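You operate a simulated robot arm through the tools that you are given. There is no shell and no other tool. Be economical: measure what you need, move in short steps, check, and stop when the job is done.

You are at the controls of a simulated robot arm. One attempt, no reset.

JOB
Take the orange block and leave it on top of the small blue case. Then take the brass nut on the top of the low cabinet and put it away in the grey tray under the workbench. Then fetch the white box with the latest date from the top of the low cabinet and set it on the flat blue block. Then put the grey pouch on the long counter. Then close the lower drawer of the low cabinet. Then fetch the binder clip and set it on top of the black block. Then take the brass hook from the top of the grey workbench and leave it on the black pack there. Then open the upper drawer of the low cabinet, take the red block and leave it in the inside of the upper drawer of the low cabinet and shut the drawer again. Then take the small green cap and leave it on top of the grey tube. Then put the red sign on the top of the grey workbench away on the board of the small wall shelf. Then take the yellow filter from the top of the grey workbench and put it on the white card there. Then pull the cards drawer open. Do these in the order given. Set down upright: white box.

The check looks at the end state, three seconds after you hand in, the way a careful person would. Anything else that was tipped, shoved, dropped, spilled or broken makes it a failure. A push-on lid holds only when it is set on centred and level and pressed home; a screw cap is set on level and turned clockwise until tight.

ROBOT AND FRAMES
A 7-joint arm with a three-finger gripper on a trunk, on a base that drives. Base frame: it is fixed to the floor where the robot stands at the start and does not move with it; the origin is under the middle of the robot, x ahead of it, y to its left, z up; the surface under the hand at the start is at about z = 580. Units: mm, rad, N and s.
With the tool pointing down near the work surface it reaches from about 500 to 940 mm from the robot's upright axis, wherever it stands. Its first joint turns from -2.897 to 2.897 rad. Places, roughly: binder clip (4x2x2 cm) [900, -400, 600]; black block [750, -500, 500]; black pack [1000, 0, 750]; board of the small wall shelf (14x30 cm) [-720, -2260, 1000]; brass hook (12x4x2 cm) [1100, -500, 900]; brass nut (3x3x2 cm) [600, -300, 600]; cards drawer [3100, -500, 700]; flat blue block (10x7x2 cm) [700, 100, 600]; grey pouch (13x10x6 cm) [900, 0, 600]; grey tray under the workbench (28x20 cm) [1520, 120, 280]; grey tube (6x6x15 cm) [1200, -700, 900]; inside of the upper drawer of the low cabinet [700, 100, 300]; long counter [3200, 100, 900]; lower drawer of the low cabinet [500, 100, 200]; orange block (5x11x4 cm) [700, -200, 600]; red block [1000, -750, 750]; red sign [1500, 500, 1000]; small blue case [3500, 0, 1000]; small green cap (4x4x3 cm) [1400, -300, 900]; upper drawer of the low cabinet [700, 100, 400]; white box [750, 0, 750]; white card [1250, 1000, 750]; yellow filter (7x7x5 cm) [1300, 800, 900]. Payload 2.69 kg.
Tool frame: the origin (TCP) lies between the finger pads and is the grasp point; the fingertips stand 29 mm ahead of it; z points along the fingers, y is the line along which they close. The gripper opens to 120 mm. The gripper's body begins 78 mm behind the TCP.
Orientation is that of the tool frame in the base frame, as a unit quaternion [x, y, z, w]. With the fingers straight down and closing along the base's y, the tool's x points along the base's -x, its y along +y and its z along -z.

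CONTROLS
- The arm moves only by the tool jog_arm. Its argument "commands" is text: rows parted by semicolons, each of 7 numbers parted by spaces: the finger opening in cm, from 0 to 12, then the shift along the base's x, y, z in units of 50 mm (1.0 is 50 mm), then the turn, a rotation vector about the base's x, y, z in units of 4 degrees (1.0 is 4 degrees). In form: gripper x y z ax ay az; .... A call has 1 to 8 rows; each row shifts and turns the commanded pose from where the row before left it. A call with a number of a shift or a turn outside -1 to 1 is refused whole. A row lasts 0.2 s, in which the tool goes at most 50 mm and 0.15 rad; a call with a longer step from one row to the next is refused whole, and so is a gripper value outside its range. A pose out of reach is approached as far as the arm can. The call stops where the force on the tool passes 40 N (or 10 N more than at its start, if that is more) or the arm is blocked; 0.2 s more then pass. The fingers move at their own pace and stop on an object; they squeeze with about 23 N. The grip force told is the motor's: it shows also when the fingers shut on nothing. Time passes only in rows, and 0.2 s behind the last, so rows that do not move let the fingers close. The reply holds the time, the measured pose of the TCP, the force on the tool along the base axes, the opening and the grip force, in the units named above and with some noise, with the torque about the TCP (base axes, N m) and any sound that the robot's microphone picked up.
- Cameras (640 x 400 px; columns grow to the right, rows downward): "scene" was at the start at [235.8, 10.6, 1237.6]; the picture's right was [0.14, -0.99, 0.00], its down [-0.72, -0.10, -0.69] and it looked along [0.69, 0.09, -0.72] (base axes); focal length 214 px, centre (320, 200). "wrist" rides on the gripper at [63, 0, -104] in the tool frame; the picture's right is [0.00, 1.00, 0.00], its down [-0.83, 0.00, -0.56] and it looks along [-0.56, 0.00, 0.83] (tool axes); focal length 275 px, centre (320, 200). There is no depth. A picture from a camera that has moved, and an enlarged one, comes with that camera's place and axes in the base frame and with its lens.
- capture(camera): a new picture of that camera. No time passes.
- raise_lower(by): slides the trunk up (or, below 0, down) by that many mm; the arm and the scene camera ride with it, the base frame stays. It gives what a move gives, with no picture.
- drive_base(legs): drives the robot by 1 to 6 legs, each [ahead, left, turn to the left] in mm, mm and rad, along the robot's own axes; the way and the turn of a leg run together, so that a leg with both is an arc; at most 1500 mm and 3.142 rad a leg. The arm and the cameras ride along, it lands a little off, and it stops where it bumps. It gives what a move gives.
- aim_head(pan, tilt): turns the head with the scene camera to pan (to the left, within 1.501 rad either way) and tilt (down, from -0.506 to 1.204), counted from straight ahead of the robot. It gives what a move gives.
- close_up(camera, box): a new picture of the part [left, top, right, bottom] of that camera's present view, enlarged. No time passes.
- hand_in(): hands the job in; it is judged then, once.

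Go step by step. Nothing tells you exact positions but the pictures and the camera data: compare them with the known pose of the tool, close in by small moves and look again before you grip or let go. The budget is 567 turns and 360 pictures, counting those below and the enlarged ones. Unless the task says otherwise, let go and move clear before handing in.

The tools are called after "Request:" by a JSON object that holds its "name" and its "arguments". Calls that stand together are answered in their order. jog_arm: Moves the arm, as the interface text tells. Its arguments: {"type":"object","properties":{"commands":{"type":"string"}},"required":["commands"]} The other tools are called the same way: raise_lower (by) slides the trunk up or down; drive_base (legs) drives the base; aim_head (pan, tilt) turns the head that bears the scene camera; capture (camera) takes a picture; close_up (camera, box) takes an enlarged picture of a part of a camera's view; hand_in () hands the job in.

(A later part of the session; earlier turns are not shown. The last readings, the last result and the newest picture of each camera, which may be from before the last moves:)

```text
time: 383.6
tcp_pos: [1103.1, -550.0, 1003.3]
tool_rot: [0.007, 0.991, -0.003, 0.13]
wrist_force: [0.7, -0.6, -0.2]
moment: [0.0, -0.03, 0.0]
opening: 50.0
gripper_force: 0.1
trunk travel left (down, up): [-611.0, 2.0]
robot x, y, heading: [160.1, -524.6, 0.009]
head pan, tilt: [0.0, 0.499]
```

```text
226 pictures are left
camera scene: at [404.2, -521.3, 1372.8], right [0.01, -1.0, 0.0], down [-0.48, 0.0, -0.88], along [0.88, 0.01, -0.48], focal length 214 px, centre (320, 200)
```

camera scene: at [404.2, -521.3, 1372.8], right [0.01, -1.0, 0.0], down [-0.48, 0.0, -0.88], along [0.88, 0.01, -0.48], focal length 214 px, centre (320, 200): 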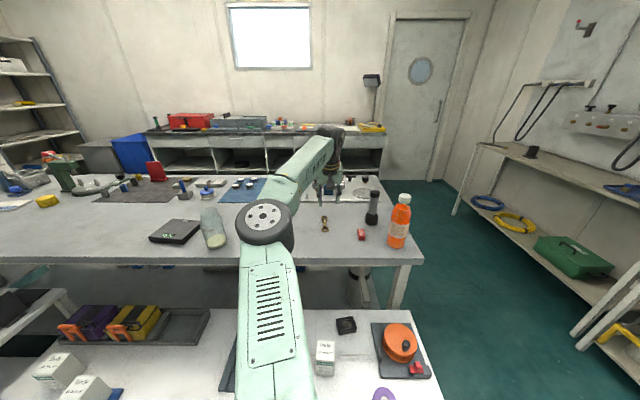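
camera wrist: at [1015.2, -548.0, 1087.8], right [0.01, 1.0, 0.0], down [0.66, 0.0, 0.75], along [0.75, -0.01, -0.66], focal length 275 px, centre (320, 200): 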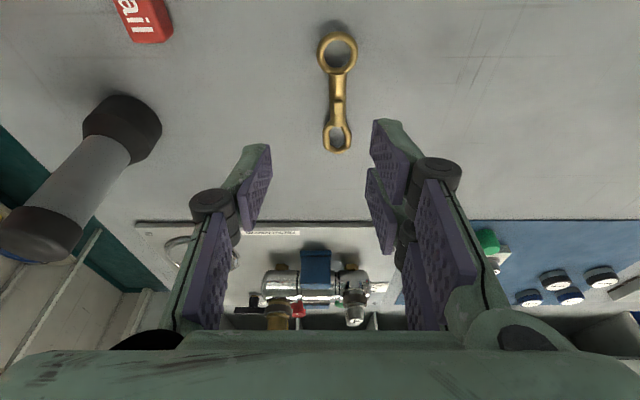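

Reach is fine. I'll lower over the shaft at (1133,-535).

Request:
{"name": "jog_arm", "arguments": {"commands": "5 0.18 0.1 -0.69 0 0 0;5 0.18 0.1 -0.69 0 0 0;5 0.2 0.09 -0.69 0 0 0;5 0 0 0 0 0 0"}}

Request:
{"name": "capture", "arguments": {"camera": "wrist"}}

Request:
{"name": "close_up", "arguments": {"camera": "scene", "box": [290, 180, 370, 240]}}

```text
time: 384.6
tcp_pos: [1130.8, -534.1, 903.5]
tool_rot: [0.006, 0.991, -0.003, 0.131]
wrist_force: [-0.7, -1.0, 0.3]
moment: [0.0, -0.02, -0.02]
opening: 50.2
gripper_force: 0.0
trunk travel left (down, up): [-611.0, 2.0]
robot x, y, heading: [154.6, -521.9, 0.002]
head pan, tilt: [0.0, 0.499]
```

```text
225 pictures are left
camera wrist: at [1042.5, -533.5, 986.7], right [0.01, 1.0, -0.01], down [0.66, 0.0, 0.75], along [0.75, -0.01, -0.66], focal length 275 px, centre (320, 200)
```

wrist: 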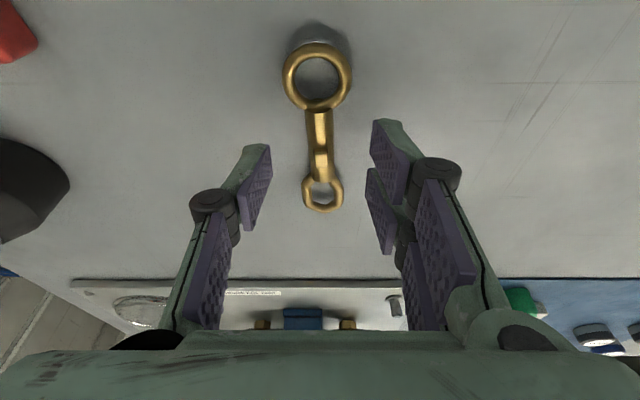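

```text
6.67 times, centred on (330, 210) of scene
camera zoom: at [404.3, -521.4, 1372.8], right [0.01, -1.0, 0.0], down [-0.48, 0.0, -0.88], along [0.88, 0.01, -0.48], focal length 1430 px, centre (253, 133)
```

zoom: 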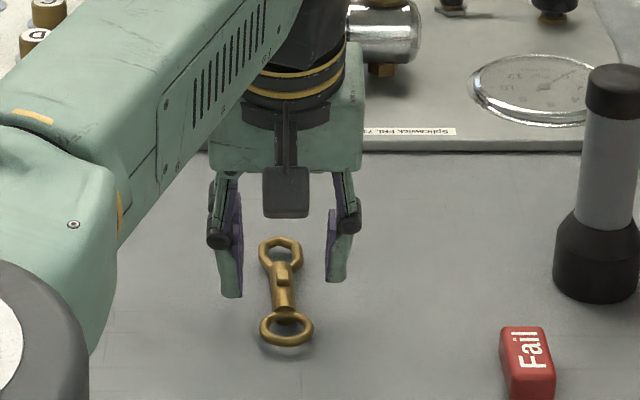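

Request:
{"name": "jog_arm", "arguments": {"commands": "5 0 -0.02 -0.2 0 0 0;5 0 0 -0.18 0 0 0;5 0 0 0 0 0 0;0 0 0 0 0 0 0;0 0 0 0 0 0 0;0 0 0 0 0 0 0;0 0 0 0 0 0 0"}}

Request:
{"name": "capture", "arguments": {"camera": "wrist"}}

```text
time: 386.1
tcp_pos: [1130.1, -533.5, 881.7]
tool_rot: [0.006, 0.991, -0.002, 0.13]
wrist_force: [-0.2, 0.7, 1.4]
moment: [0.08, 0.01, 0.05]
opening: 23.7
gripper_force: 22.8
trunk travel left (down, up): [-611.0, 2.0]
robot x, y, heading: [156.0, -520.8, 0.004]
head pan, tilt: [0.0, 0.499]
```

```text
223 pictures are left
camera wrist: at [1042.2, -532.9, 966.8], right [0.01, 1.0, -0.01], down [0.66, 0.0, 0.75], along [0.75, -0.01, -0.66], focal length 275 px, centre (320, 200)
```

wrist: 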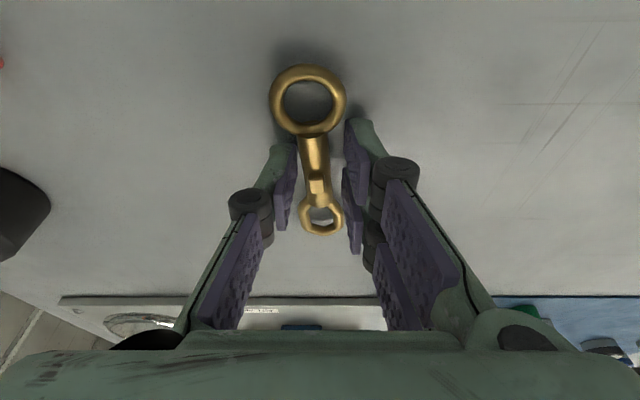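

The hook is held. I'll lift it high (above the glass bottle) and slide left to the black pack.

Request:
{"name": "jog_arm", "arguments": {"commands": "0 0 0 0.8 0 0 0;0 -0.2 0 0.8 0 0 0;0 -0.5 0 0.8 0 0 0;0 -0.5 0 0.8 0 0 0;0 -0.5 0 0.8 0 0 0;0 -0.5 0 0.8 0 0 0;0 0 0 0 0 0 0"}}

Request:
{"name": "drive_base", "arguments": {"legs": [[0, 560, 0]]}}

Request:
{"name": "capture", "arguments": {"camera": "wrist"}}

Request:
{"name": "capture", "arguments": {"camera": "scene"}}

```text
time: 387.8
tcp_pos: [1020.6, -535.5, 1123.5]
tool_rot: [0.006, 0.992, -0.003, 0.13]
wrist_force: [0.3, 0.3, 0.1]
moment: [0.0, 0.04, -0.01]
opening: 23.5
gripper_force: 22.8
trunk travel left (down, up): [-611.0, 2.0]
robot x, y, heading: [156.0, -527.6, 0.008]
head pan, tilt: [0.0, 0.499]
```

```text
time: 392.6
tcp_pos: [1017.7, 30.9, 1124.5]
tool_rot: [0.006, 0.991, -0.002, 0.131]
wrist_force: [0.0, 0.2, -0.9]
moment: [-0.02, 0.02, 0.01]
opening: 23.5
gripper_force: 22.9
trunk travel left (down, up): [-611.0, 2.0]
robot x, y, heading: [155.9, 41.2, 0.006]
head pan, tilt: [0.0, 0.499]
```

```text
222 pictures are left
camera wrist: at [929.5, 31.5, 1207.9], right [0.01, 1.0, -0.01], down [0.66, 0.0, 0.75], along [0.75, -0.01, -0.66], focal length 275 px, centre (320, 200)
```

wrist: 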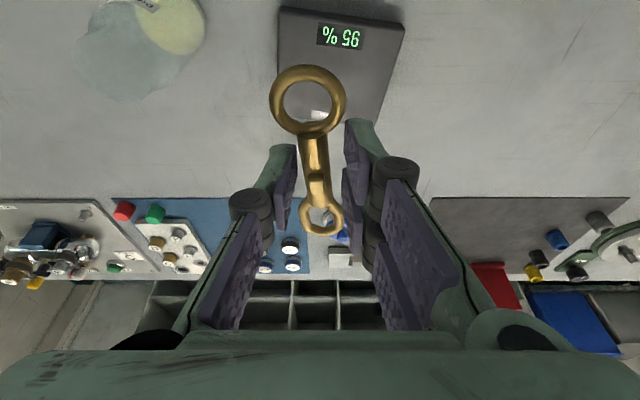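

```text
221 pictures are left
camera scene: at [400.4, 42.9, 1372.7], right [0.01, -1.0, 0.0], down [-0.48, 0.0, -0.88], along [0.88, 0.01, -0.48], focal length 214 px, centre (320, 200)
```

scene: 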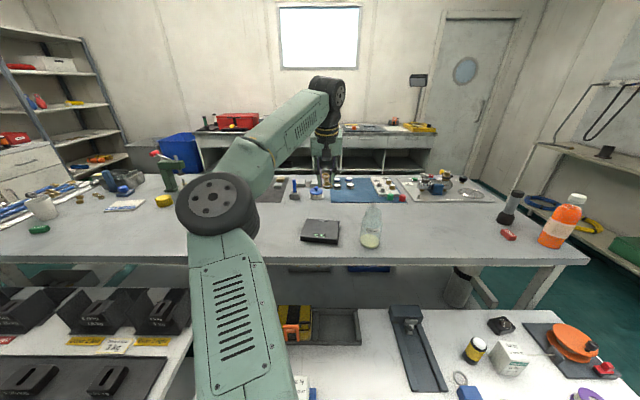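

The black pack (with the display) is centred near (1075, 45). I'll lower the hook over it.

Request:
{"name": "jog_arm", "arguments": {"commands": "0 0.19 0.06 -0.78 0 0 0;0 0.19 0.06 -0.78 0 0 0;0 0.19 0.06 -0.78 0 0 0;0 0.19 0.06 -0.78 0 0 0;0 0.19 0.06 -0.68 0 0 0;0 0 0 0 0 0 0"}}

Request:
{"name": "capture", "arguments": {"camera": "wrist"}}

Request:
{"name": "close_up", "arguments": {"camera": "scene", "box": [280, 190, 360, 250]}}

```text
time: 394.0
tcp_pos: [1064.5, 44.5, 932.2]
tool_rot: [0.005, 0.991, -0.002, 0.13]
wrist_force: [0.1, -0.5, -0.8]
moment: [-0.01, -0.01, 0.04]
opening: 23.6
gripper_force: 23.3
trunk travel left (down, up): [-611.0, 2.0]
robot x, y, heading: [151.7, 43.6, 0.007]
head pan, tilt: [0.0, 0.499]
```

```text
220 pictures are left
camera wrist: at [976.4, 46.6, 1015.8], right [0.01, 1.0, -0.01], down [0.66, 0.0, 0.75], along [0.75, -0.01, -0.66], focal length 275 px, centre (320, 200)
```

wrist: 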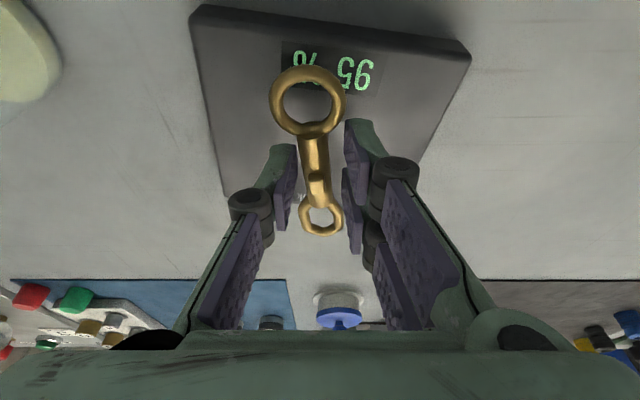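

```text
6.67 times, centred on (320, 220) of scene
camera zoom: at [400.3, 42.7, 1372.8], right [0.01, -1.0, 0.0], down [-0.48, 0.0, -0.88], along [0.88, 0.01, -0.48], focal length 1430 px, centre (320, 67)
```

zoom: 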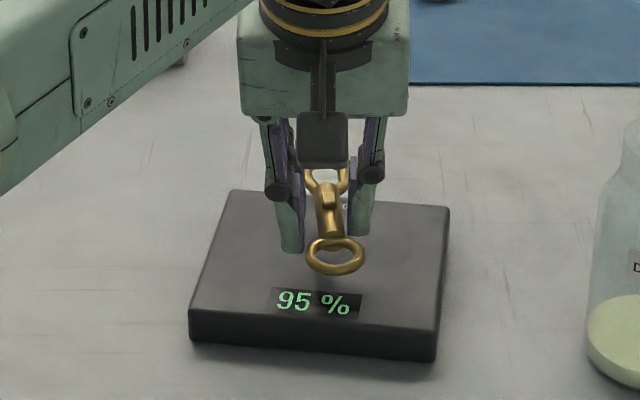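

Request:
{"name": "jog_arm", "arguments": {"commands": "0 -0.08 0.08 -0.25 0 0 0;0 0 0 -0.1 0 0 0;0 0 0 -0.06 0 0 0;0 0 0 0 0 0 0"}}

Request:
{"name": "close_up", "arguments": {"camera": "scene", "box": [280, 190, 360, 250]}}

```text
time: 395.0
tcp_pos: [1061.4, 49.8, 913.5]
tool_rot: [0.005, 0.992, -0.002, 0.129]
wrist_force: [0.6, 0.8, -0.1]
moment: [0.01, 0.02, -0.01]
opening: 23.9
gripper_force: 23.2
trunk travel left (down, up): [-611.0, 2.0]
robot x, y, heading: [153.0, 40.5, 0.011]
head pan, tilt: [0.0, 0.499]
```

```text
6.67 times, centred on (320, 220) of scene
camera zoom: at [400.4, 42.8, 1372.7], right [0.01, -1.0, 0.0], down [-0.48, 0.0, -0.88], along [0.88, 0.01, -0.48], focal length 1430 px, centre (320, 67)
```

zoom: 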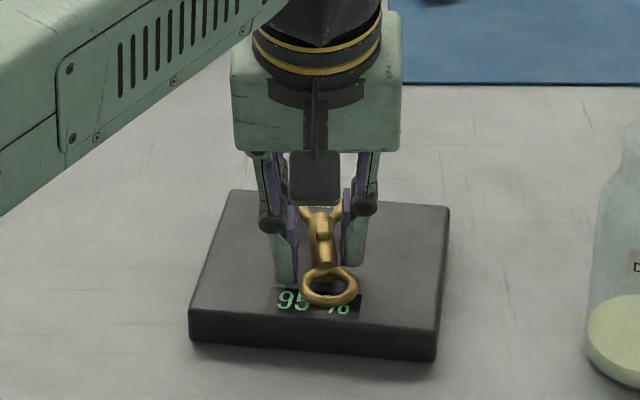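

Request:
{"name": "jog_arm", "arguments": {"commands": "0 0 0 -0.05 0 0 0;0 0 0 -0.05 0 0 0;0 0 0 0 0 0 0"}}

```text
time: 395.8
tcp_pos: [1061.0, 49.3, 908.9]
tool_rot: [0.005, 0.991, -0.002, 0.131]
wrist_force: [0.8, -0.1, -1.7]
moment: [0.03, 0.03, -0.01]
opening: 23.3
gripper_force: 23.0
trunk travel left (down, up): [-611.0, 2.0]
robot x, y, heading: [151.4, 42.1, 0.008]
head pan, tilt: [0.0, 0.499]
```

Request:
{"name": "jog_arm", "arguments": {"commands": "0 0 0 -0.05 0 0 0;0 0 0 -0.05 0 0 0;0 0 0 0 0 0 0"}}

Request:
{"name": "close_up", "arguments": {"camera": "scene", "box": [280, 190, 360, 250]}}

```text
time: 396.6
tcp_pos: [1061.0, 49.8, 906.3]
tool_rot: [0.005, 0.991, -0.004, 0.133]
wrist_force: [2.9, 0.9, 17.2]
moment: [0.16, 0.23, -0.01]
opening: 24.0
gripper_force: 22.8
trunk travel left (down, up): [-611.0, 2.0]
robot x, y, heading: [152.2, 42.1, 0.009]
head pan, tilt: [0.0, 0.499]
```

```text
6.67 times, centred on (320, 220) of scene
camera zoom: at [398.7, 42.8, 1373.4], right [0.01, -1.0, 0.0], down [-0.48, 0.0, -0.88], along [0.88, 0.01, -0.48], focal length 1430 px, centre (320, 67)
```

zoom: 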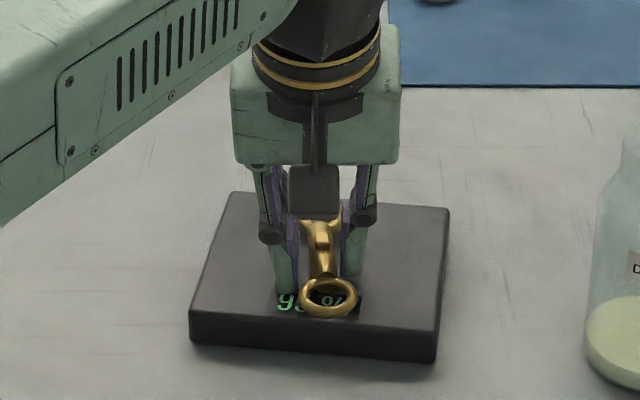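

Request:
{"name": "jog_arm", "arguments": {"commands": "0 0 0 0.04 0 0 0;5 0 0 0 0 0 0;5 0 0 0 0 0 0;5 0 0 0 0 0 0;5 -0.1 0 0.5 0 0 0;5 -0.2 0 0.8 0 0 0;5 -0.2 0 0.8 0 0 0;5 0 0 0 0 0 0"}}

Request:
{"name": "capture", "arguments": {"camera": "wrist"}}

Request:
{"name": "close_up", "arguments": {"camera": "scene", "box": [280, 190, 360, 250]}}

```text
time: 398.4
tcp_pos: [1035.8, 49.7, 1011.1]
tool_rot: [0.006, 0.991, -0.002, 0.13]
wrist_force: [-0.1, 0.1, -1.2]
moment: [0.0, 0.01, -0.05]
opening: 50.0
gripper_force: 0.1
trunk travel left (down, up): [-611.0, 2.0]
robot x, y, heading: [155.8, 43.5, 0.004]
head pan, tilt: [0.0, 0.499]
```

```text
216 pictures are left
camera wrist: at [947.8, 51.0, 1094.4], right [0.01, 1.0, -0.01], down [0.66, 0.0, 0.75], along [0.75, -0.01, -0.66], focal length 275 px, centre (320, 200)
```

wrist: 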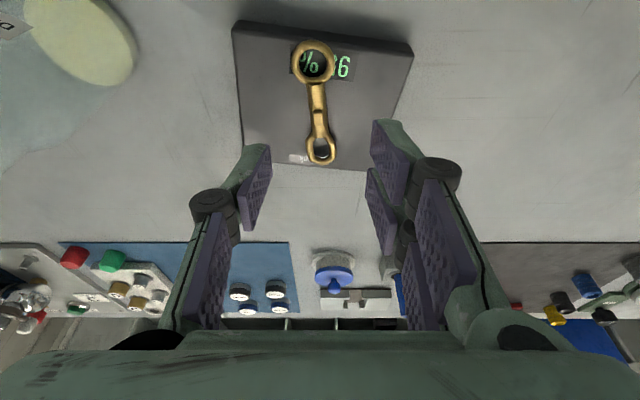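

```text
6.67 times, centred on (320, 220) of scene
camera zoom: at [400.5, 42.8, 1372.7], right [0.01, -1.0, 0.0], down [-0.48, 0.0, -0.88], along [0.88, 0.01, -0.48], focal length 1430 px, centre (320, 67)
```

zoom: 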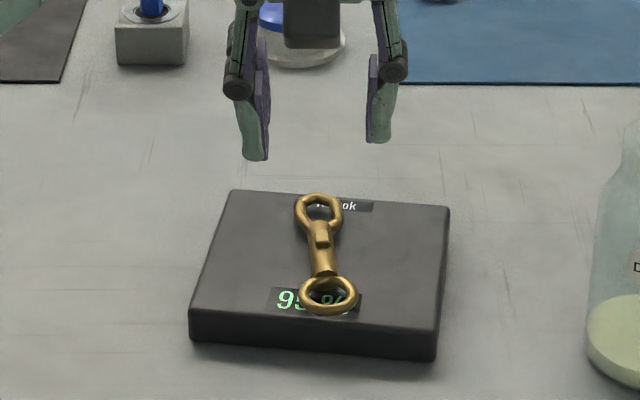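

The hook rests on the black pack. Next, the upper drawer: I'll retract, back off in front of it and turn the tool horizontal to grip the handle bar.

Request:
{"name": "jog_arm", "arguments": {"commands": "4 -0.9 0 0.3 0 0.75 0;4 -0.9 0 0 0 0.75 0;4 -0.9 0 0 0 0.75 0;4 -0.9 0 0 0 0.75 0;4 -0.6 0 0 0 0.75 0;4 0 0 0 0 0 0"}}

Request:
{"name": "drive_base", "arguments": {"legs": [[-400, 50, 0]]}}

Request:
{"name": "jog_arm", "arguments": {"commands": "4 0 0 0 1 -1 -1;4 0 0 0 1 -1 -1;4 0 0 0 1 -1 -1;4 0 0 0 1 -1 -1;4 0 0 0 1 -1 -1;4 0 0 0 1 -1 -1;4 0 0 0 1 -1 -1;4 0 0 0 1 -1 -1"}}

```text
time: 399.8
tcp_pos: [827.7, 48.6, 1026.4]
tool_rot: [0.005, 1.0, -0.004, -0.001]
wrist_force: [0.2, 0.1, 0.3]
moment: [-0.01, -0.03, 0.02]
opening: 40.0
gripper_force: 0.0
trunk travel left (down, up): [-611.0, 2.0]
robot x, y, heading: [154.2, 39.4, 0.012]
head pan, tilt: [0.0, 0.499]
```

```text
time: 402.4
tcp_pos: [420.0, 97.6, 1026.1]
tool_rot: [0.003, 1.0, -0.003, -0.001]
wrist_force: [-0.2, 0.5, 0.2]
moment: [0.02, -0.02, 0.01]
opening: 40.2
gripper_force: 0.2
trunk travel left (down, up): [-611.0, 2.0]
robot x, y, heading: [-249.3, 88.7, 0.008]
head pan, tilt: [0.0, 0.499]
```

```text
time: 404.2
tcp_pos: [421.2, 97.6, 1026.6]
tool_rot: [0.272, 0.885, 0.267, 0.267]
wrist_force: [1.1, 0.2, 0.2]
moment: [0.02, -0.03, -0.01]
opening: 39.9
gripper_force: 0.0
trunk travel left (down, up): [-611.0, 2.0]
robot x, y, heading: [-255.2, 86.9, 0.01]
head pan, tilt: [0.0, 0.499]
```

Request:
{"name": "jog_arm", "arguments": {"commands": "4 0 0 0 1 -1 -1;4 0 0 0 1 -1 -1;4 0 0 0 1 -1 -1;4 0 0 0 1 -1 -1;4 0 0 0 1 -1 -1;4 0 0 0 1 -1 -1;4 0 0 0 1 -1 -1;4 0 0 0 1 -1 -1"}}

Request:
{"name": "jog_arm", "arguments": {"commands": "4 0 0 0 1 -1 -1;4 0 0 0 0.3 -0.3 -0.3;4 0 0 0 0 0 0"}}

Request:
{"name": "capture", "arguments": {"camera": "wrist"}}

Request:
{"name": "capture", "arguments": {"camera": "scene"}}

```text
time: 406.0
tcp_pos: [476.8, 87.9, 1039.7]
tool_rot: [0.479, 0.568, 0.475, 0.472]
wrist_force: [0.0, -0.7, 0.4]
moment: [-0.04, 0.03, 0.01]
opening: 40.1
gripper_force: 0.0
out of reach, approached as far as the arm can: row 4, 5, 6, 7, 8
trunk travel left (down, up): [-611.0, 2.0]
robot x, y, heading: [-254.1, 85.6, 0.014]
head pan, tilt: [0.0, 0.499]
```

```text
time: 406.8
tcp_pos: [476.7, 81.3, 1044.2]
tool_rot: [0.486, 0.556, 0.483, 0.47]
wrist_force: [-0.2, 1.1, 0.4]
moment: [0.02, -0.01, 0.01]
opening: 40.0
gripper_force: 0.1
out of reach, approached as far as the arm can: row 1
trunk travel left (down, up): [-611.0, 2.0]
robot x, y, heading: [-254.7, 89.1, 0.018]
head pan, tilt: [0.0, 0.499]
```

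```text
214 pictures are left
camera wrist: at [367.7, 136.1, 1048.6], right [0.09, 0.07, 0.99], down [-0.48, -0.87, 0.1], along [0.87, -0.48, -0.05], focal length 275 px, centre (320, 200)
```

wrist: 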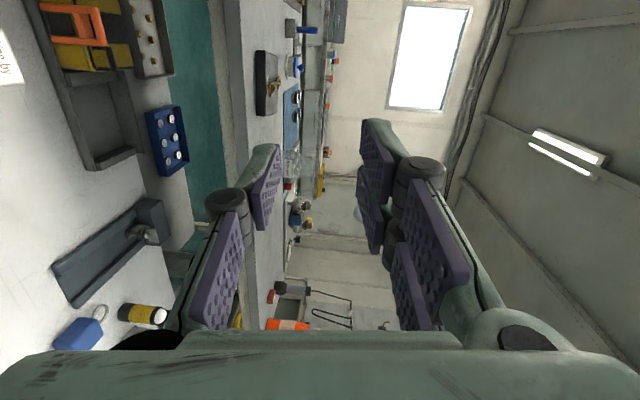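

```text
213 pictures are left
camera scene: at [-6.5, 89.7, 1372.8], right [0.01, -1.0, 0.0], down [-0.48, -0.01, -0.88], along [0.88, 0.01, -0.48], focal length 214 px, centre (320, 200)
```

scene: 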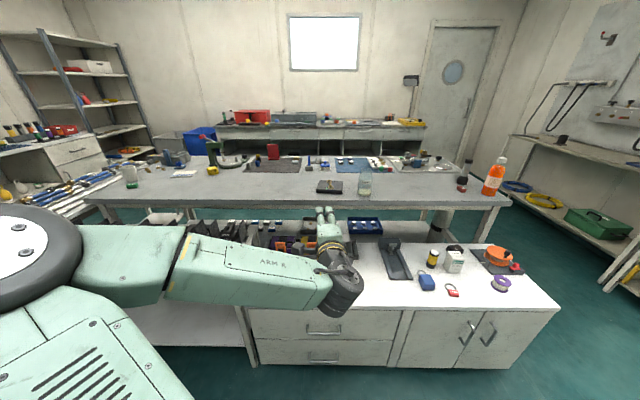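

The tool is nearly horizontal now. The upper handle is at about z≈480. I'll back up a little, lower the trunk and finish the orientation.

Request:
{"name": "drive_base", "arguments": {"legs": [[-70, 0, 0]]}}

Request:
{"name": "raise_lower", "arguments": {"by": -390}}

Request:
{"name": "jog_arm", "arguments": {"commands": "4 0 0 -0.5 0.1 -1 0.2;4 0 0 -0.5 0 -1 0.2;4 0 0 -0.5 0 -0.5 0;4 0 0 -0.5 0 0 0;4 0 0 -0.5 0 0 0;4 0 0 0 0 0 0"}}

Request:
{"name": "aim_head", "arguments": {"pan": 0, "tilt": 0.5}}

Request:
{"name": "capture", "arguments": {"camera": "wrist"}}

Request:
{"name": "capture", "arguments": {"camera": "scene"}}

```text
time: 407.8
tcp_pos: [405.1, 81.7, 1044.7]
tool_rot: [0.486, 0.557, 0.483, 0.47]
wrist_force: [-0.1, -0.7, 0.3]
moment: [0.01, 0.0, 0.04]
opening: 40.2
gripper_force: 0.1
trunk travel left (down, up): [-611.0, 2.0]
robot x, y, heading: [-320.7, 87.4, 0.011]
head pan, tilt: [0.0, 0.499]
```

```text
time: 411.5
tcp_pos: [406.5, 80.8, 653.4]
tool_rot: [0.486, 0.557, 0.482, 0.47]
wrist_force: [-0.4, 0.1, 0.0]
moment: [0.05, 0.0, -0.03]
opening: 40.0
gripper_force: 0.0
trunk travel left (down, up): [-221.0, 392.0]
robot x, y, heading: [-323.9, 84.9, 0.015]
head pan, tilt: [0.0, 0.499]
```

```text
time: 412.9
tcp_pos: [406.8, 81.0, 653.0]
tool_rot: [0.486, 0.557, 0.483, 0.469]
wrist_force: [-0.1, 0.9, -0.3]
moment: [-0.02, -0.01, 0.0]
opening: 40.0
gripper_force: 0.1
out of reach, approached as far as the arm can: row 1, 2, 3, 4, 5
trunk travel left (down, up): [-221.0, 392.0]
robot x, y, heading: [-326.4, 84.4, 0.011]
head pan, tilt: [0.0, 0.499]
```

```text
time: 413.5
tcp_pos: [406.5, 81.9, 652.9]
tool_rot: [0.486, 0.557, 0.483, 0.469]
wrist_force: [-0.1, 0.9, -0.2]
moment: [0.0, -0.03, 0.0]
opening: 39.7
gripper_force: 0.0
trunk travel left (down, up): [-221.0, 392.0]
robot x, y, heading: [-328.3, 87.1, 0.011]
head pan, tilt: [0.0, 0.499]
```

```text
212 pictures are left
camera wrist: at [297.4, 135.2, 658.6], right [0.09, 0.07, 0.99], down [-0.48, -0.87, 0.1], along [0.87, -0.48, -0.05], focal length 275 px, centre (320, 200)
```

wrist: 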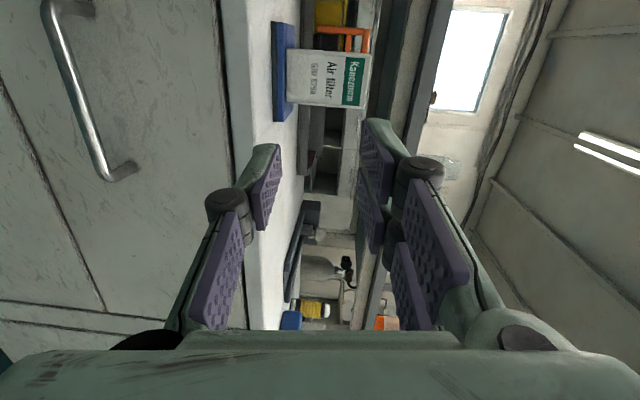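

```text
211 pictures are left
camera scene: at [-76.8, 88.9, 982.8], right [0.01, -1.0, 0.0], down [-0.48, -0.01, -0.88], along [0.88, 0.01, -0.48], focal length 214 px, centre (320, 200)
```

scene: 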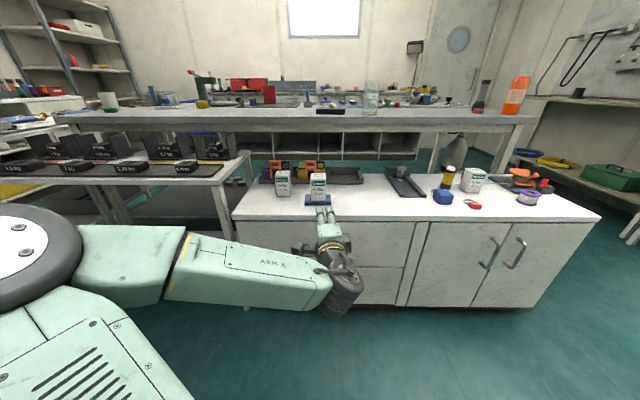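

The orientation is close enough (fingers forward, closing vertically). I'll lower the trunk further to bring the hand to handle height.

Request:
{"name": "raise_lower", "arguments": {"by": -160}}

Request:
{"name": "capture", "arguments": {"camera": "wrist"}}

Request:
{"name": "capture", "arguments": {"camera": "scene"}}

```text
time: 415.4
tcp_pos: [404.6, 79.0, 518.2]
tool_rot: [0.485, 0.554, 0.485, 0.472]
wrist_force: [0.3, -0.3, -0.1]
moment: [0.03, 0.02, 0.02]
opening: 40.0
gripper_force: 0.0
trunk travel left (down, up): [-61.0, 552.0]
robot x, y, heading: [-322.7, 88.1, 0.015]
head pan, tilt: [0.0, 0.499]
```

```text
210 pictures are left
camera wrist: at [295.5, 134.5, 522.9], right [0.08, 0.06, 0.99], down [-0.48, -0.87, 0.09], along [0.87, -0.49, -0.04], focal length 275 px, centre (320, 200)
```

wrist: 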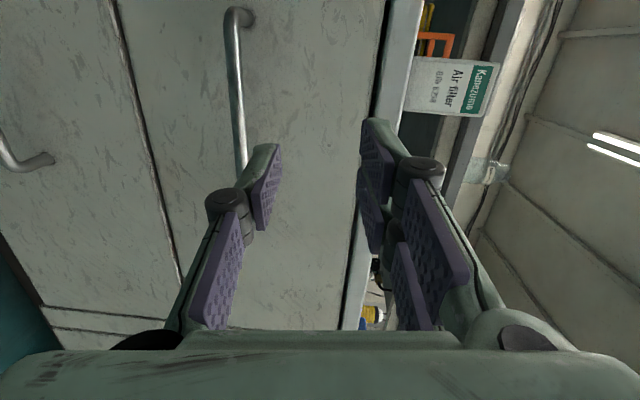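

```text
209 pictures are left
camera scene: at [-81.5, 88.4, 843.5], right [0.01, -1.0, 0.0], down [-0.47, 0.0, -0.88], along [0.88, 0.01, -0.47], focal length 214 px, centre (320, 200)
```

scene: 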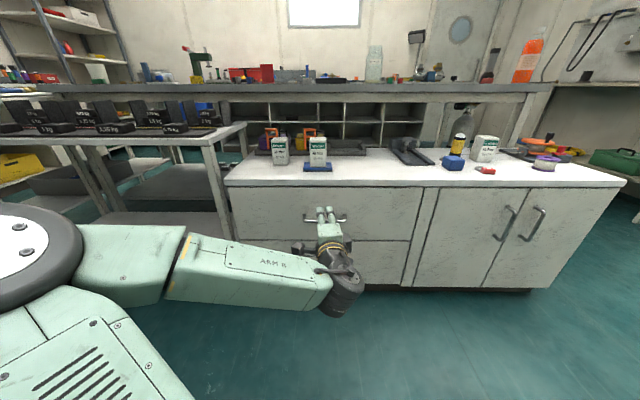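

The handle bar is at about (520, 20…150, z≈447). The arm is limited this low, so I'll pitch the fingers about 35° downward, which eases the reach, and approach the bar from the upper front.

Request:
{"name": "raise_lower", "arguments": {"by": 80}}

Request:
{"name": "jog_arm", "arguments": {"commands": "4 0 0 0 0 1 0;4 0 0 0 0 1 0;4 0 0 0 0 1 0;4 0 0 -0.3 0 1 0;4 0 0 -0.4 0 1 0;4 0 0 -0.5 0 1 0;4 0 0 -0.5 0 1 0;4 0 0 -0.5 0 1 0"}}

Request:
{"name": "capture", "arguments": {"camera": "wrist"}}

Request:
{"name": "capture", "arguments": {"camera": "scene"}}

```text
time: 416.5
tcp_pos: [405.9, 80.4, 572.2]
tool_rot: [0.486, 0.557, 0.483, 0.469]
wrist_force: [0.2, -0.3, 1.1]
moment: [0.03, 0.03, 0.03]
opening: 40.2
gripper_force: 0.0
trunk travel left (down, up): [-141.0, 472.0]
robot x, y, heading: [-322.7, 86.7, 0.011]
head pan, tilt: [0.0, 0.499]
```

```text
time: 418.3
tcp_pos: [406.1, 80.0, 463.7]
tool_rot: [0.601, 0.665, 0.33, 0.297]
wrist_force: [0.1, 0.1, 0.2]
moment: [0.02, -0.01, -0.01]
opening: 40.0
gripper_force: 0.0
trunk travel left (down, up): [-141.0, 472.0]
robot x, y, heading: [-326.2, 87.0, 0.009]
head pan, tilt: [0.0, 0.499]
```

```text
208 pictures are left
camera wrist: at [316.7, 135.4, 525.9], right [0.6, 0.07, 0.8], down [-0.35, -0.87, 0.34], along [0.72, -0.48, -0.5], focal length 275 px, centre (320, 200)
```

wrist: 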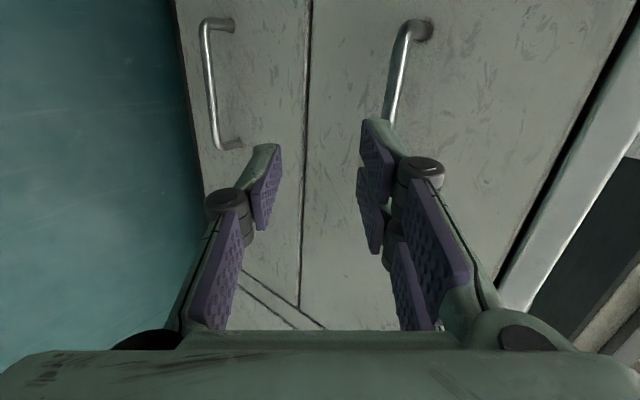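

```text
207 pictures are left
camera scene: at [-76.9, 88.9, 902.8], right [0.01, -1.0, 0.0], down [-0.48, -0.01, -0.88], along [0.88, 0.01, -0.48], focal length 214 px, centre (320, 200)
```

scene: 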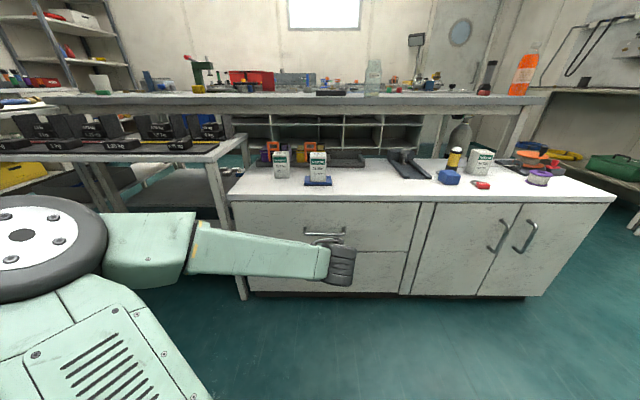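

Now the tool points forward and down. I'll line up in front of the bar and check before advancing.

Request:
{"name": "jog_arm", "arguments": {"commands": "3 0.59 0 0.22 0 0 0;3 0.59 0 0.22 0 0 0;3 0 0 0 0 0 0"}}

Request:
{"name": "capture", "arguments": {"camera": "wrist"}}

Request:
{"name": "close_up", "arguments": {"camera": "scene", "box": [270, 190, 390, 300]}}

```text
time: 419.1
tcp_pos: [465.3, 81.1, 484.8]
tool_rot: [0.598, 0.666, 0.332, 0.3]
wrist_force: [0.2, 0.9, -0.3]
moment: [-0.01, 0.04, -0.02]
opening: 29.9
gripper_force: 0.0
trunk travel left (down, up): [-141.0, 472.0]
robot x, y, heading: [-325.3, 84.6, 0.013]
head pan, tilt: [0.0, 0.499]
```

```text
206 pictures are left
camera wrist: at [374.9, 135.4, 545.5], right [0.6, 0.07, 0.8], down [-0.35, -0.87, 0.34], along [0.72, -0.48, -0.5], focal length 275 px, centre (320, 200)
```

wrist: 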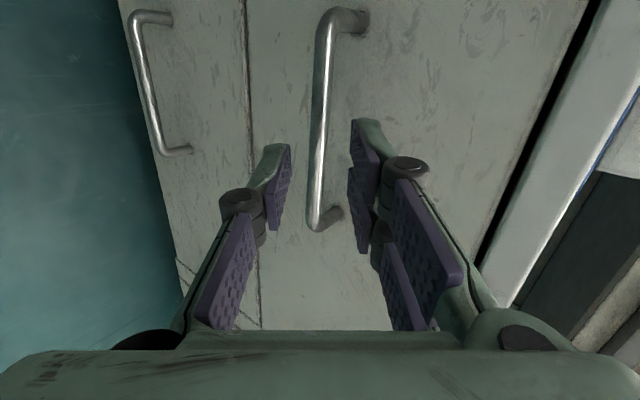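

```text
3.64 times, centred on (330, 245) of scene
camera zoom: at [-76.8, 88.9, 902.8], right [0.01, -1.0, 0.0], down [-0.48, -0.01, -0.88], along [0.88, 0.01, -0.48], focal length 780 px, centre (284, 36)
```

zoom: 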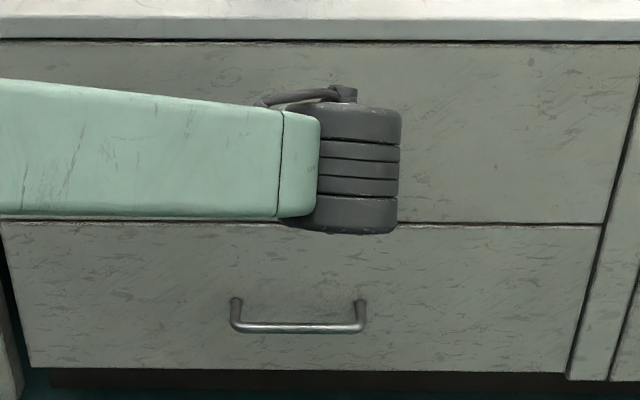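

The bar lies right between the fingers (x≈515, z≈448). I'll advance along the tool axis and close on it.

Request:
{"name": "jog_arm", "arguments": {"commands": "3 0.37 0.04 -0.27 0 0 0;3 0.37 0.04 -0.27 0 0 0;3 0 0 0 0 0 0;0 0 0 0 0 0 0;0 0 0 0 0 0 0;0 0 0 0 0 0 0"}}

Request:
{"name": "capture", "arguments": {"camera": "wrist"}}

```text
time: 420.5
tcp_pos: [502.6, 86.3, 456.0]
tool_rot: [0.602, 0.665, 0.329, 0.296]
wrist_force: [-9.5, 0.1, -10.3]
moment: [0.71, 0.29, -0.65]
opening: 13.3
gripper_force: 35.7
trunk travel left (down, up): [-141.0, 472.0]
robot x, y, heading: [-324.8, 88.8, 0.008]
head pan, tilt: [0.0, 0.499]
```

```text
204 pictures are left
camera wrist: at [413.2, 140.8, 518.4], right [0.6, 0.06, 0.79], down [-0.35, -0.87, 0.34], along [0.71, -0.48, -0.5], focal length 275 px, centre (320, 200)
```

wrist: 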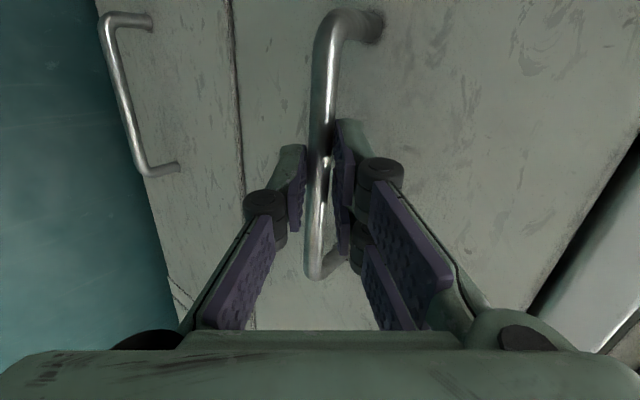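

The bar is gripped. I'll pull by backing the base slowly.

Request:
{"name": "drive_base", "arguments": {"legs": [[-60, 0, 0]]}}

Request:
{"name": "capture", "arguments": {"camera": "wrist"}}

```text
time: 421.5
tcp_pos: [442.7, 86.8, 455.4]
tool_rot: [0.601, 0.665, 0.33, 0.296]
wrist_force: [-0.7, 1.5, -19.7]
moment: [0.5, 0.36, -1.12]
opening: 13.2
gripper_force: 39.1
trunk travel left (down, up): [-141.0, 472.0]
robot x, y, heading: [-387.0, 83.0, 0.015]
head pan, tilt: [0.0, 0.499]
```

```text
203 pictures are left
camera wrist: at [354.0, 140.6, 518.3], right [0.6, 0.07, 0.79], down [-0.35, -0.87, 0.34], along [0.72, -0.48, -0.5], focal length 275 px, centre (320, 200)
```

wrist: 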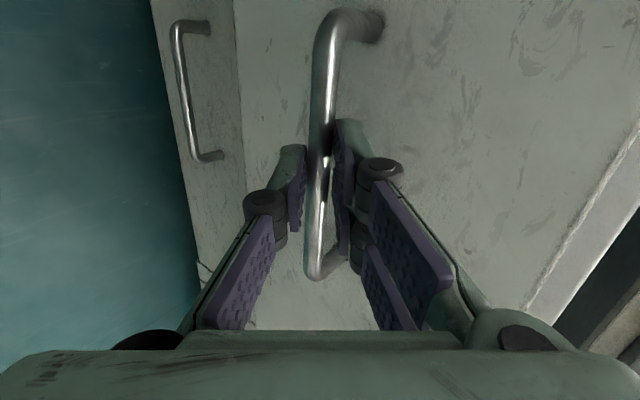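

The drawer is coming. I'll pull it further.

Request:
{"name": "drive_base", "arguments": {"legs": [[-70, 0, 0]]}}

Request:
{"name": "drive_base", "arguments": {"legs": [[-50, 0, 0]]}}

Request:
{"name": "capture", "arguments": {"camera": "scene"}}

```text
time: 422.5
tcp_pos: [371.2, 84.5, 455.2]
tool_rot: [0.6, 0.666, 0.33, 0.296]
wrist_force: [-2.1, 3.3, -11.9]
moment: [0.55, 0.22, -1.1]
opening: 13.1
gripper_force: 40.3
trunk travel left (down, up): [-141.0, 472.0]
robot x, y, heading: [-452.8, 82.9, 0.011]
head pan, tilt: [0.0, 0.499]
```

```text
time: 423.4
tcp_pos: [322.7, 86.2, 455.8]
tool_rot: [0.6, 0.667, 0.329, 0.295]
wrist_force: [-2.8, 7.1, -6.9]
moment: [0.64, 0.15, -1.06]
opening: 13.1
gripper_force: 39.5
trunk travel left (down, up): [-141.0, 472.0]
robot x, y, heading: [-503.8, 84.6, 0.012]
head pan, tilt: [0.0, 0.499]
```

```text
202 pictures are left
camera scene: at [-257.0, 86.9, 902.6], right [0.01, -1.0, 0.0], down [-0.48, -0.01, -0.88], along [0.88, 0.01, -0.48], focal length 214 px, centre (320, 200)
```

scene: 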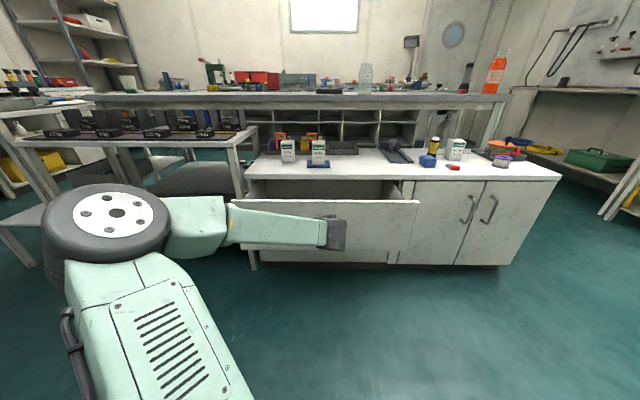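

The drawer is open about 180 mm. I'll release the bar, withdraw along the tool axis, and raise up.

Request:
{"name": "jog_arm", "arguments": {"commands": "3 0 0 0 0 0 0;3 0 0 0 0 0 0;3 -0.39 -0.04 0.3 0 0 0;3 -0.39 -0.04 0.3 0 0 0;3 -0.39 -0.04 0.3 0 0 0;3 0 0 0 0 0 0"}}

Request:
{"name": "capture", "arguments": {"camera": "wrist"}}

```text
time: 424.8
tcp_pos: [259.4, 75.6, 492.1]
tool_rot: [0.597, 0.667, 0.332, 0.297]
wrist_force: [-0.1, -0.3, 0.4]
moment: [0.01, -0.01, 0.0]
opening: 30.0
gripper_force: 0.0
out of reach, approached as far as the arm can: row 4, 5
trunk travel left (down, up): [-141.0, 472.0]
robot x, y, heading: [-506.9, 89.0, 0.014]
head pan, tilt: [0.0, 0.499]
```

```text
201 pictures are left
camera wrist: at [169.9, 128.9, 554.9], right [0.6, 0.07, 0.8], down [-0.35, -0.87, 0.34], along [0.72, -0.48, -0.5], focal length 275 px, centre (320, 200)
```

wrist: 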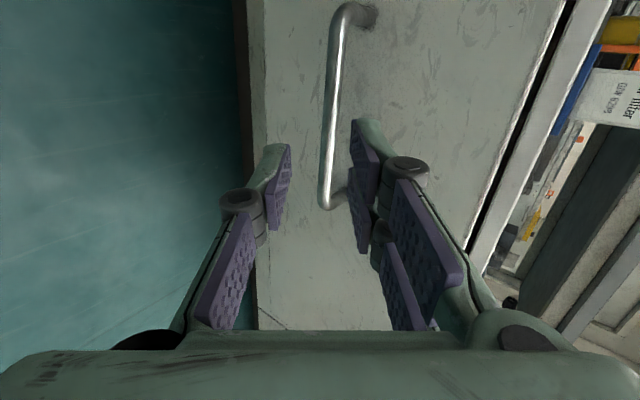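

Clear of the handle. I'll raise the trunk, turn the tool back to pointing down, and go for the red "Fail" block on the workbench's right part.

Request:
{"name": "raise_lower", "arguments": {"by": 390}}

Request:
{"name": "jog_arm", "arguments": {"commands": "4 0.3 0 0.3 -0.536 0.476 0.96;4 0.3 0 0.3 -0.536 0.476 0.96;4 0.3 0 0.3 -0.536 0.476 0.96;4 0 0 0.3 -0.536 0.476 0.96;4 0 0 0 -0.536 0.476 0.96;4 0 0 0 -0.536 0.476 0.96;4 0 0 0 -0.536 0.476 0.96;4 0 0 0 -0.536 0.476 0.96"}}

Request:
{"name": "jog_arm", "arguments": {"commands": "4 0 0 0 -0.536 0.476 0.96;4 0 0 0 -0.536 0.476 0.96;4 0 0 0 -0.536 0.476 0.96;4 0 0 0 -0.536 0.476 0.96;4 0 0 0 -0.536 0.476 0.96;4 0 0 0 -0.536 0.476 0.96;4 0 0 0 -0.536 0.476 0.96;4 0 0 0 -0.536 0.476 0.96"}}

Request:
{"name": "jog_arm", "arguments": {"commands": "4 0 0 0.5 -0.536 0.476 0.96;4 0 0 0.5 -0.536 0.476 0.96;4 0 0 0.5 -0.536 0.476 0.96;4 0 0 0.5 -0.536 0.476 0.96;4 0 0 0 0 0 0"}}

Request:
{"name": "raise_lower", "arguments": {"by": 80}}

Request:
{"name": "capture", "arguments": {"camera": "scene"}}

```text
time: 428.6
tcp_pos: [259.0, 74.9, 881.9]
tool_rot: [0.597, 0.667, 0.332, 0.297]
wrist_force: [0.3, -0.7, -0.1]
moment: [0.02, -0.01, -0.01]
opening: 29.9
gripper_force: 0.1
trunk travel left (down, up): [-531.0, 82.0]
robot x, y, heading: [-505.0, 80.8, 0.013]
head pan, tilt: [0.0, 0.499]
```

```text
time: 430.4
tcp_pos: [293.6, 61.6, 906.4]
tool_rot: [0.389, 0.874, 0.215, 0.195]
wrist_force: [-0.1, -0.2, -0.2]
moment: [-0.01, 0.0, 0.01]
opening: 39.9
gripper_force: 0.2
out of reach, approached as far as the arm can: row 1, 2, 3, 4
trunk travel left (down, up): [-531.0, 82.0]
robot x, y, heading: [-502.4, 82.3, 0.008]
head pan, tilt: [0.0, 0.499]
```

```text
time: 432.2
tcp_pos: [294.6, 63.0, 905.6]
tool_rot: [0.137, 0.985, 0.075, 0.069]
wrist_force: [0.7, -0.3, -0.3]
moment: [0.02, 0.01, -0.01]
opening: 40.0
gripper_force: 0.0
trunk travel left (down, up): [-531.0, 82.0]
robot x, y, heading: [-501.4, 85.3, 0.015]
head pan, tilt: [0.0, 0.499]
```

```text
time: 433.4
tcp_pos: [292.3, 64.4, 1006.7]
tool_rot: [0.002, 1.0, 0.002, 0.004]
wrist_force: [0.6, 0.3, -0.6]
moment: [-0.01, 0.01, -0.02]
opening: 40.1
gripper_force: 0.1
trunk travel left (down, up): [-531.0, 82.0]
robot x, y, heading: [-504.6, 86.3, 0.008]
head pan, tilt: [0.0, 0.499]
```

```text
time: 434.6
tcp_pos: [293.9, 64.0, 1085.9]
tool_rot: [0.003, 1.0, 0.002, 0.003]
wrist_force: [0.4, 0.2, -0.7]
moment: [-0.01, 0.04, 0.0]
opening: 39.8
gripper_force: 0.0
trunk travel left (down, up): [-611.0, 2.0]
robot x, y, heading: [-503.0, 87.7, 0.015]
head pan, tilt: [0.0, 0.499]
```

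```text
200 pictures are left
camera scene: at [-257.2, 86.9, 1372.7], right [0.01, -1.0, 0.0], down [-0.48, -0.01, -0.88], along [0.88, 0.01, -0.48], focal length 214 px, centre (320, 200)
```

scene: 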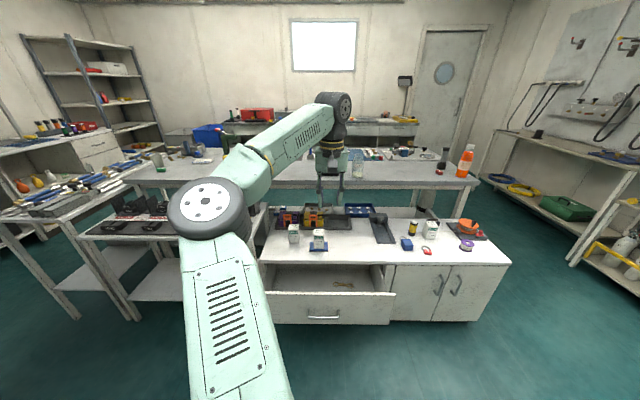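

Request:
{"name": "drive_base", "arguments": {"legs": [[280, 0, 0], [0, -740, -0.01], [360, 0, 0]]}}

Request:
{"name": "jog_arm", "arguments": {"commands": "6 0.7 0 -0.3 0 -0.5 0;6 0.7 0 -0.3 0 -0.5 0;6 0 0 0 0 0 0"}}

Request:
{"name": "capture", "arguments": {"camera": "wrist"}}

Request:
{"name": "capture", "arguments": {"camera": "scene"}}

```text
time: 444.3
tcp_pos: [937.4, -696.0, 1085.6]
tool_rot: [0.009, 1.0, 0.002, 0.004]
wrist_force: [0.6, 0.5, 0.7]
moment: [-0.03, 0.03, 0.01]
opening: 39.9
gripper_force: 0.1
trunk travel left (down, up): [-611.0, 2.0]
robot x, y, heading: [135.4, -667.9, -0.005]
head pan, tilt: [0.0, 0.499]
```

```text
time: 445.1
tcp_pos: [1008.2, -694.7, 1055.8]
tool_rot: [0.009, 0.999, 0.003, 0.04]
wrist_force: [0.4, 1.9, 0.7]
moment: [0.03, 0.0, 0.0]
opening: 59.9
gripper_force: 0.0
trunk travel left (down, up): [-611.0, 2.0]
robot x, y, heading: [139.4, -665.0, -0.0]
head pan, tilt: [0.0, 0.499]
```

```text
199 pictures are left
camera wrist: at [937.3, -694.3, 1154.9], right [0.01, 1.0, 0.01], down [0.79, -0.01, 0.62], along [0.62, 0.0, -0.79], focal length 275 px, centre (320, 200)
```

wrist: 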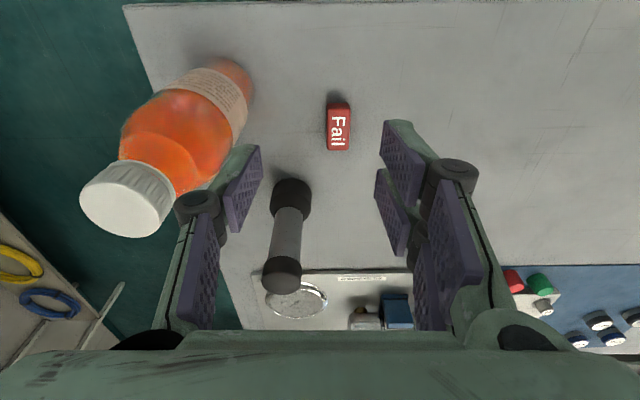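

```text
198 pictures are left
camera scene: at [386.8, -666.6, 1372.8], right [0.0, -1.0, 0.0], down [-0.48, 0.0, -0.88], along [0.88, 0.0, -0.48], focal length 214 px, centre (320, 200)
```

scene: 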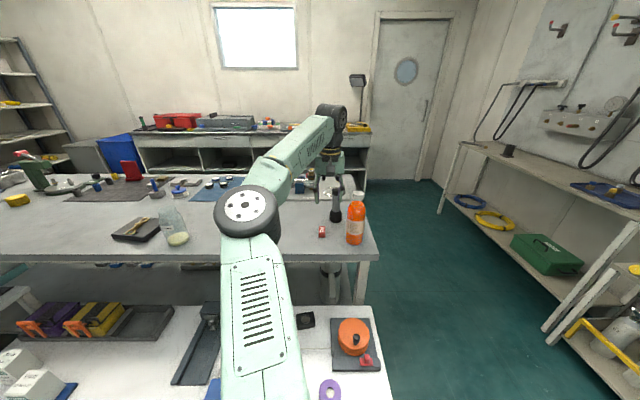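

The "Fail" block is at (1061,-673), with the orange bottle at about (1012,-785) and a torch at (1140,-734), both clear. I'll move over the block.

Request:
{"name": "jog_arm", "arguments": {"commands": "6 0.35 0.145 -0.7 0 -0.4 0;6 0.35 0.145 -0.7 0 -0.4 0;6 0.35 0.145 -0.7 0 -0.4 0;6 0 0 0 0 0 0"}}

Request:
{"name": "capture", "arguments": {"camera": "wrist"}}

Request:
{"name": "close_up", "arguments": {"camera": "scene", "box": [280, 180, 380, 255]}}

```text
time: 446.1
tcp_pos: [1059.8, -674.4, 951.1]
tool_rot: [0.009, 0.997, 0.003, 0.081]
wrist_force: [-0.9, 0.1, 0.3]
moment: [0.0, 0.01, -0.01]
opening: 60.1
gripper_force: 0.2
trunk travel left (down, up): [-611.0, 2.0]
robot x, y, heading: [138.1, -665.9, -0.005]
head pan, tilt: [0.0, 0.499]
```

```text
197 pictures are left
camera wrist: at [980.9, -674.0, 1043.3], right [0.01, 1.0, 0.01], down [0.73, -0.01, 0.68], along [0.68, 0.0, -0.73], focal length 275 px, centre (320, 200)
```

wrist: 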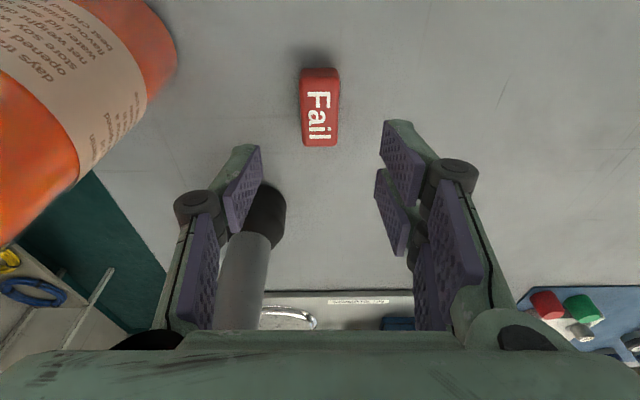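

```text
5.33 times, centred on (330, 218) of scene
camera zoom: at [386.7, -666.7, 1372.8], right [0.0, -1.0, 0.0], down [-0.48, 0.0, -0.88], along [0.88, 0.0, -0.48], focal length 1144 px, centre (267, 107)
```

zoom: 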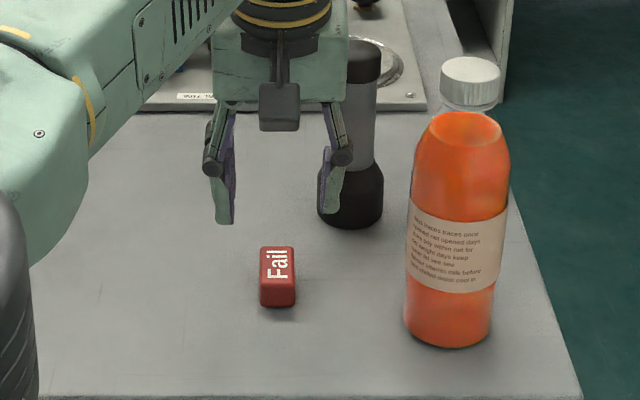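

Request:
{"name": "jog_arm", "arguments": {"commands": "6 0 0 -0.7 0 0 0;6 0 0 -0.68 0 0 0;6 0 0 0 0 0 0;0 0 0 0 0 0 0;0 0 0 0 0 0 0;0 0 0 0 0 0 0;0 0 0 0 0 0 0"}}

Request:
{"name": "capture", "arguments": {"camera": "wrist"}}

```text
time: 447.7
tcp_pos: [1061.0, -673.7, 881.2]
tool_rot: [0.009, 0.997, 0.003, 0.081]
wrist_force: [0.3, -0.3, 0.2]
moment: [0.02, -0.01, 0.0]
opening: 25.2
gripper_force: 22.8
trunk travel left (down, up): [-611.0, 2.0]
robot x, y, heading: [138.0, -666.8, -0.008]
head pan, tilt: [0.0, 0.499]
```

```text
195 pictures are left
camera wrist: at [980.8, -673.1, 974.3], right [0.01, 1.0, 0.01], down [0.73, -0.01, 0.68], along [0.68, 0.0, -0.73], focal length 275 px, centre (320, 200)
```

wrist: 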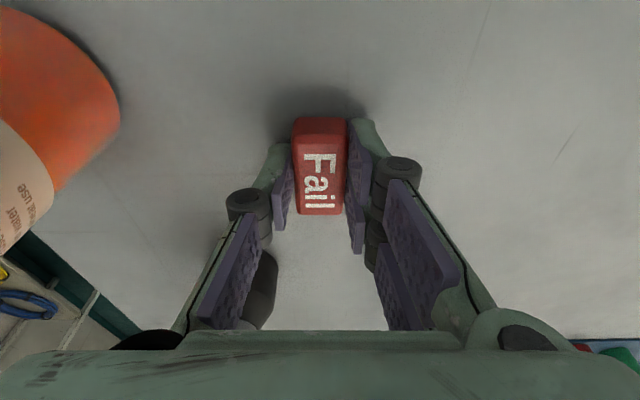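

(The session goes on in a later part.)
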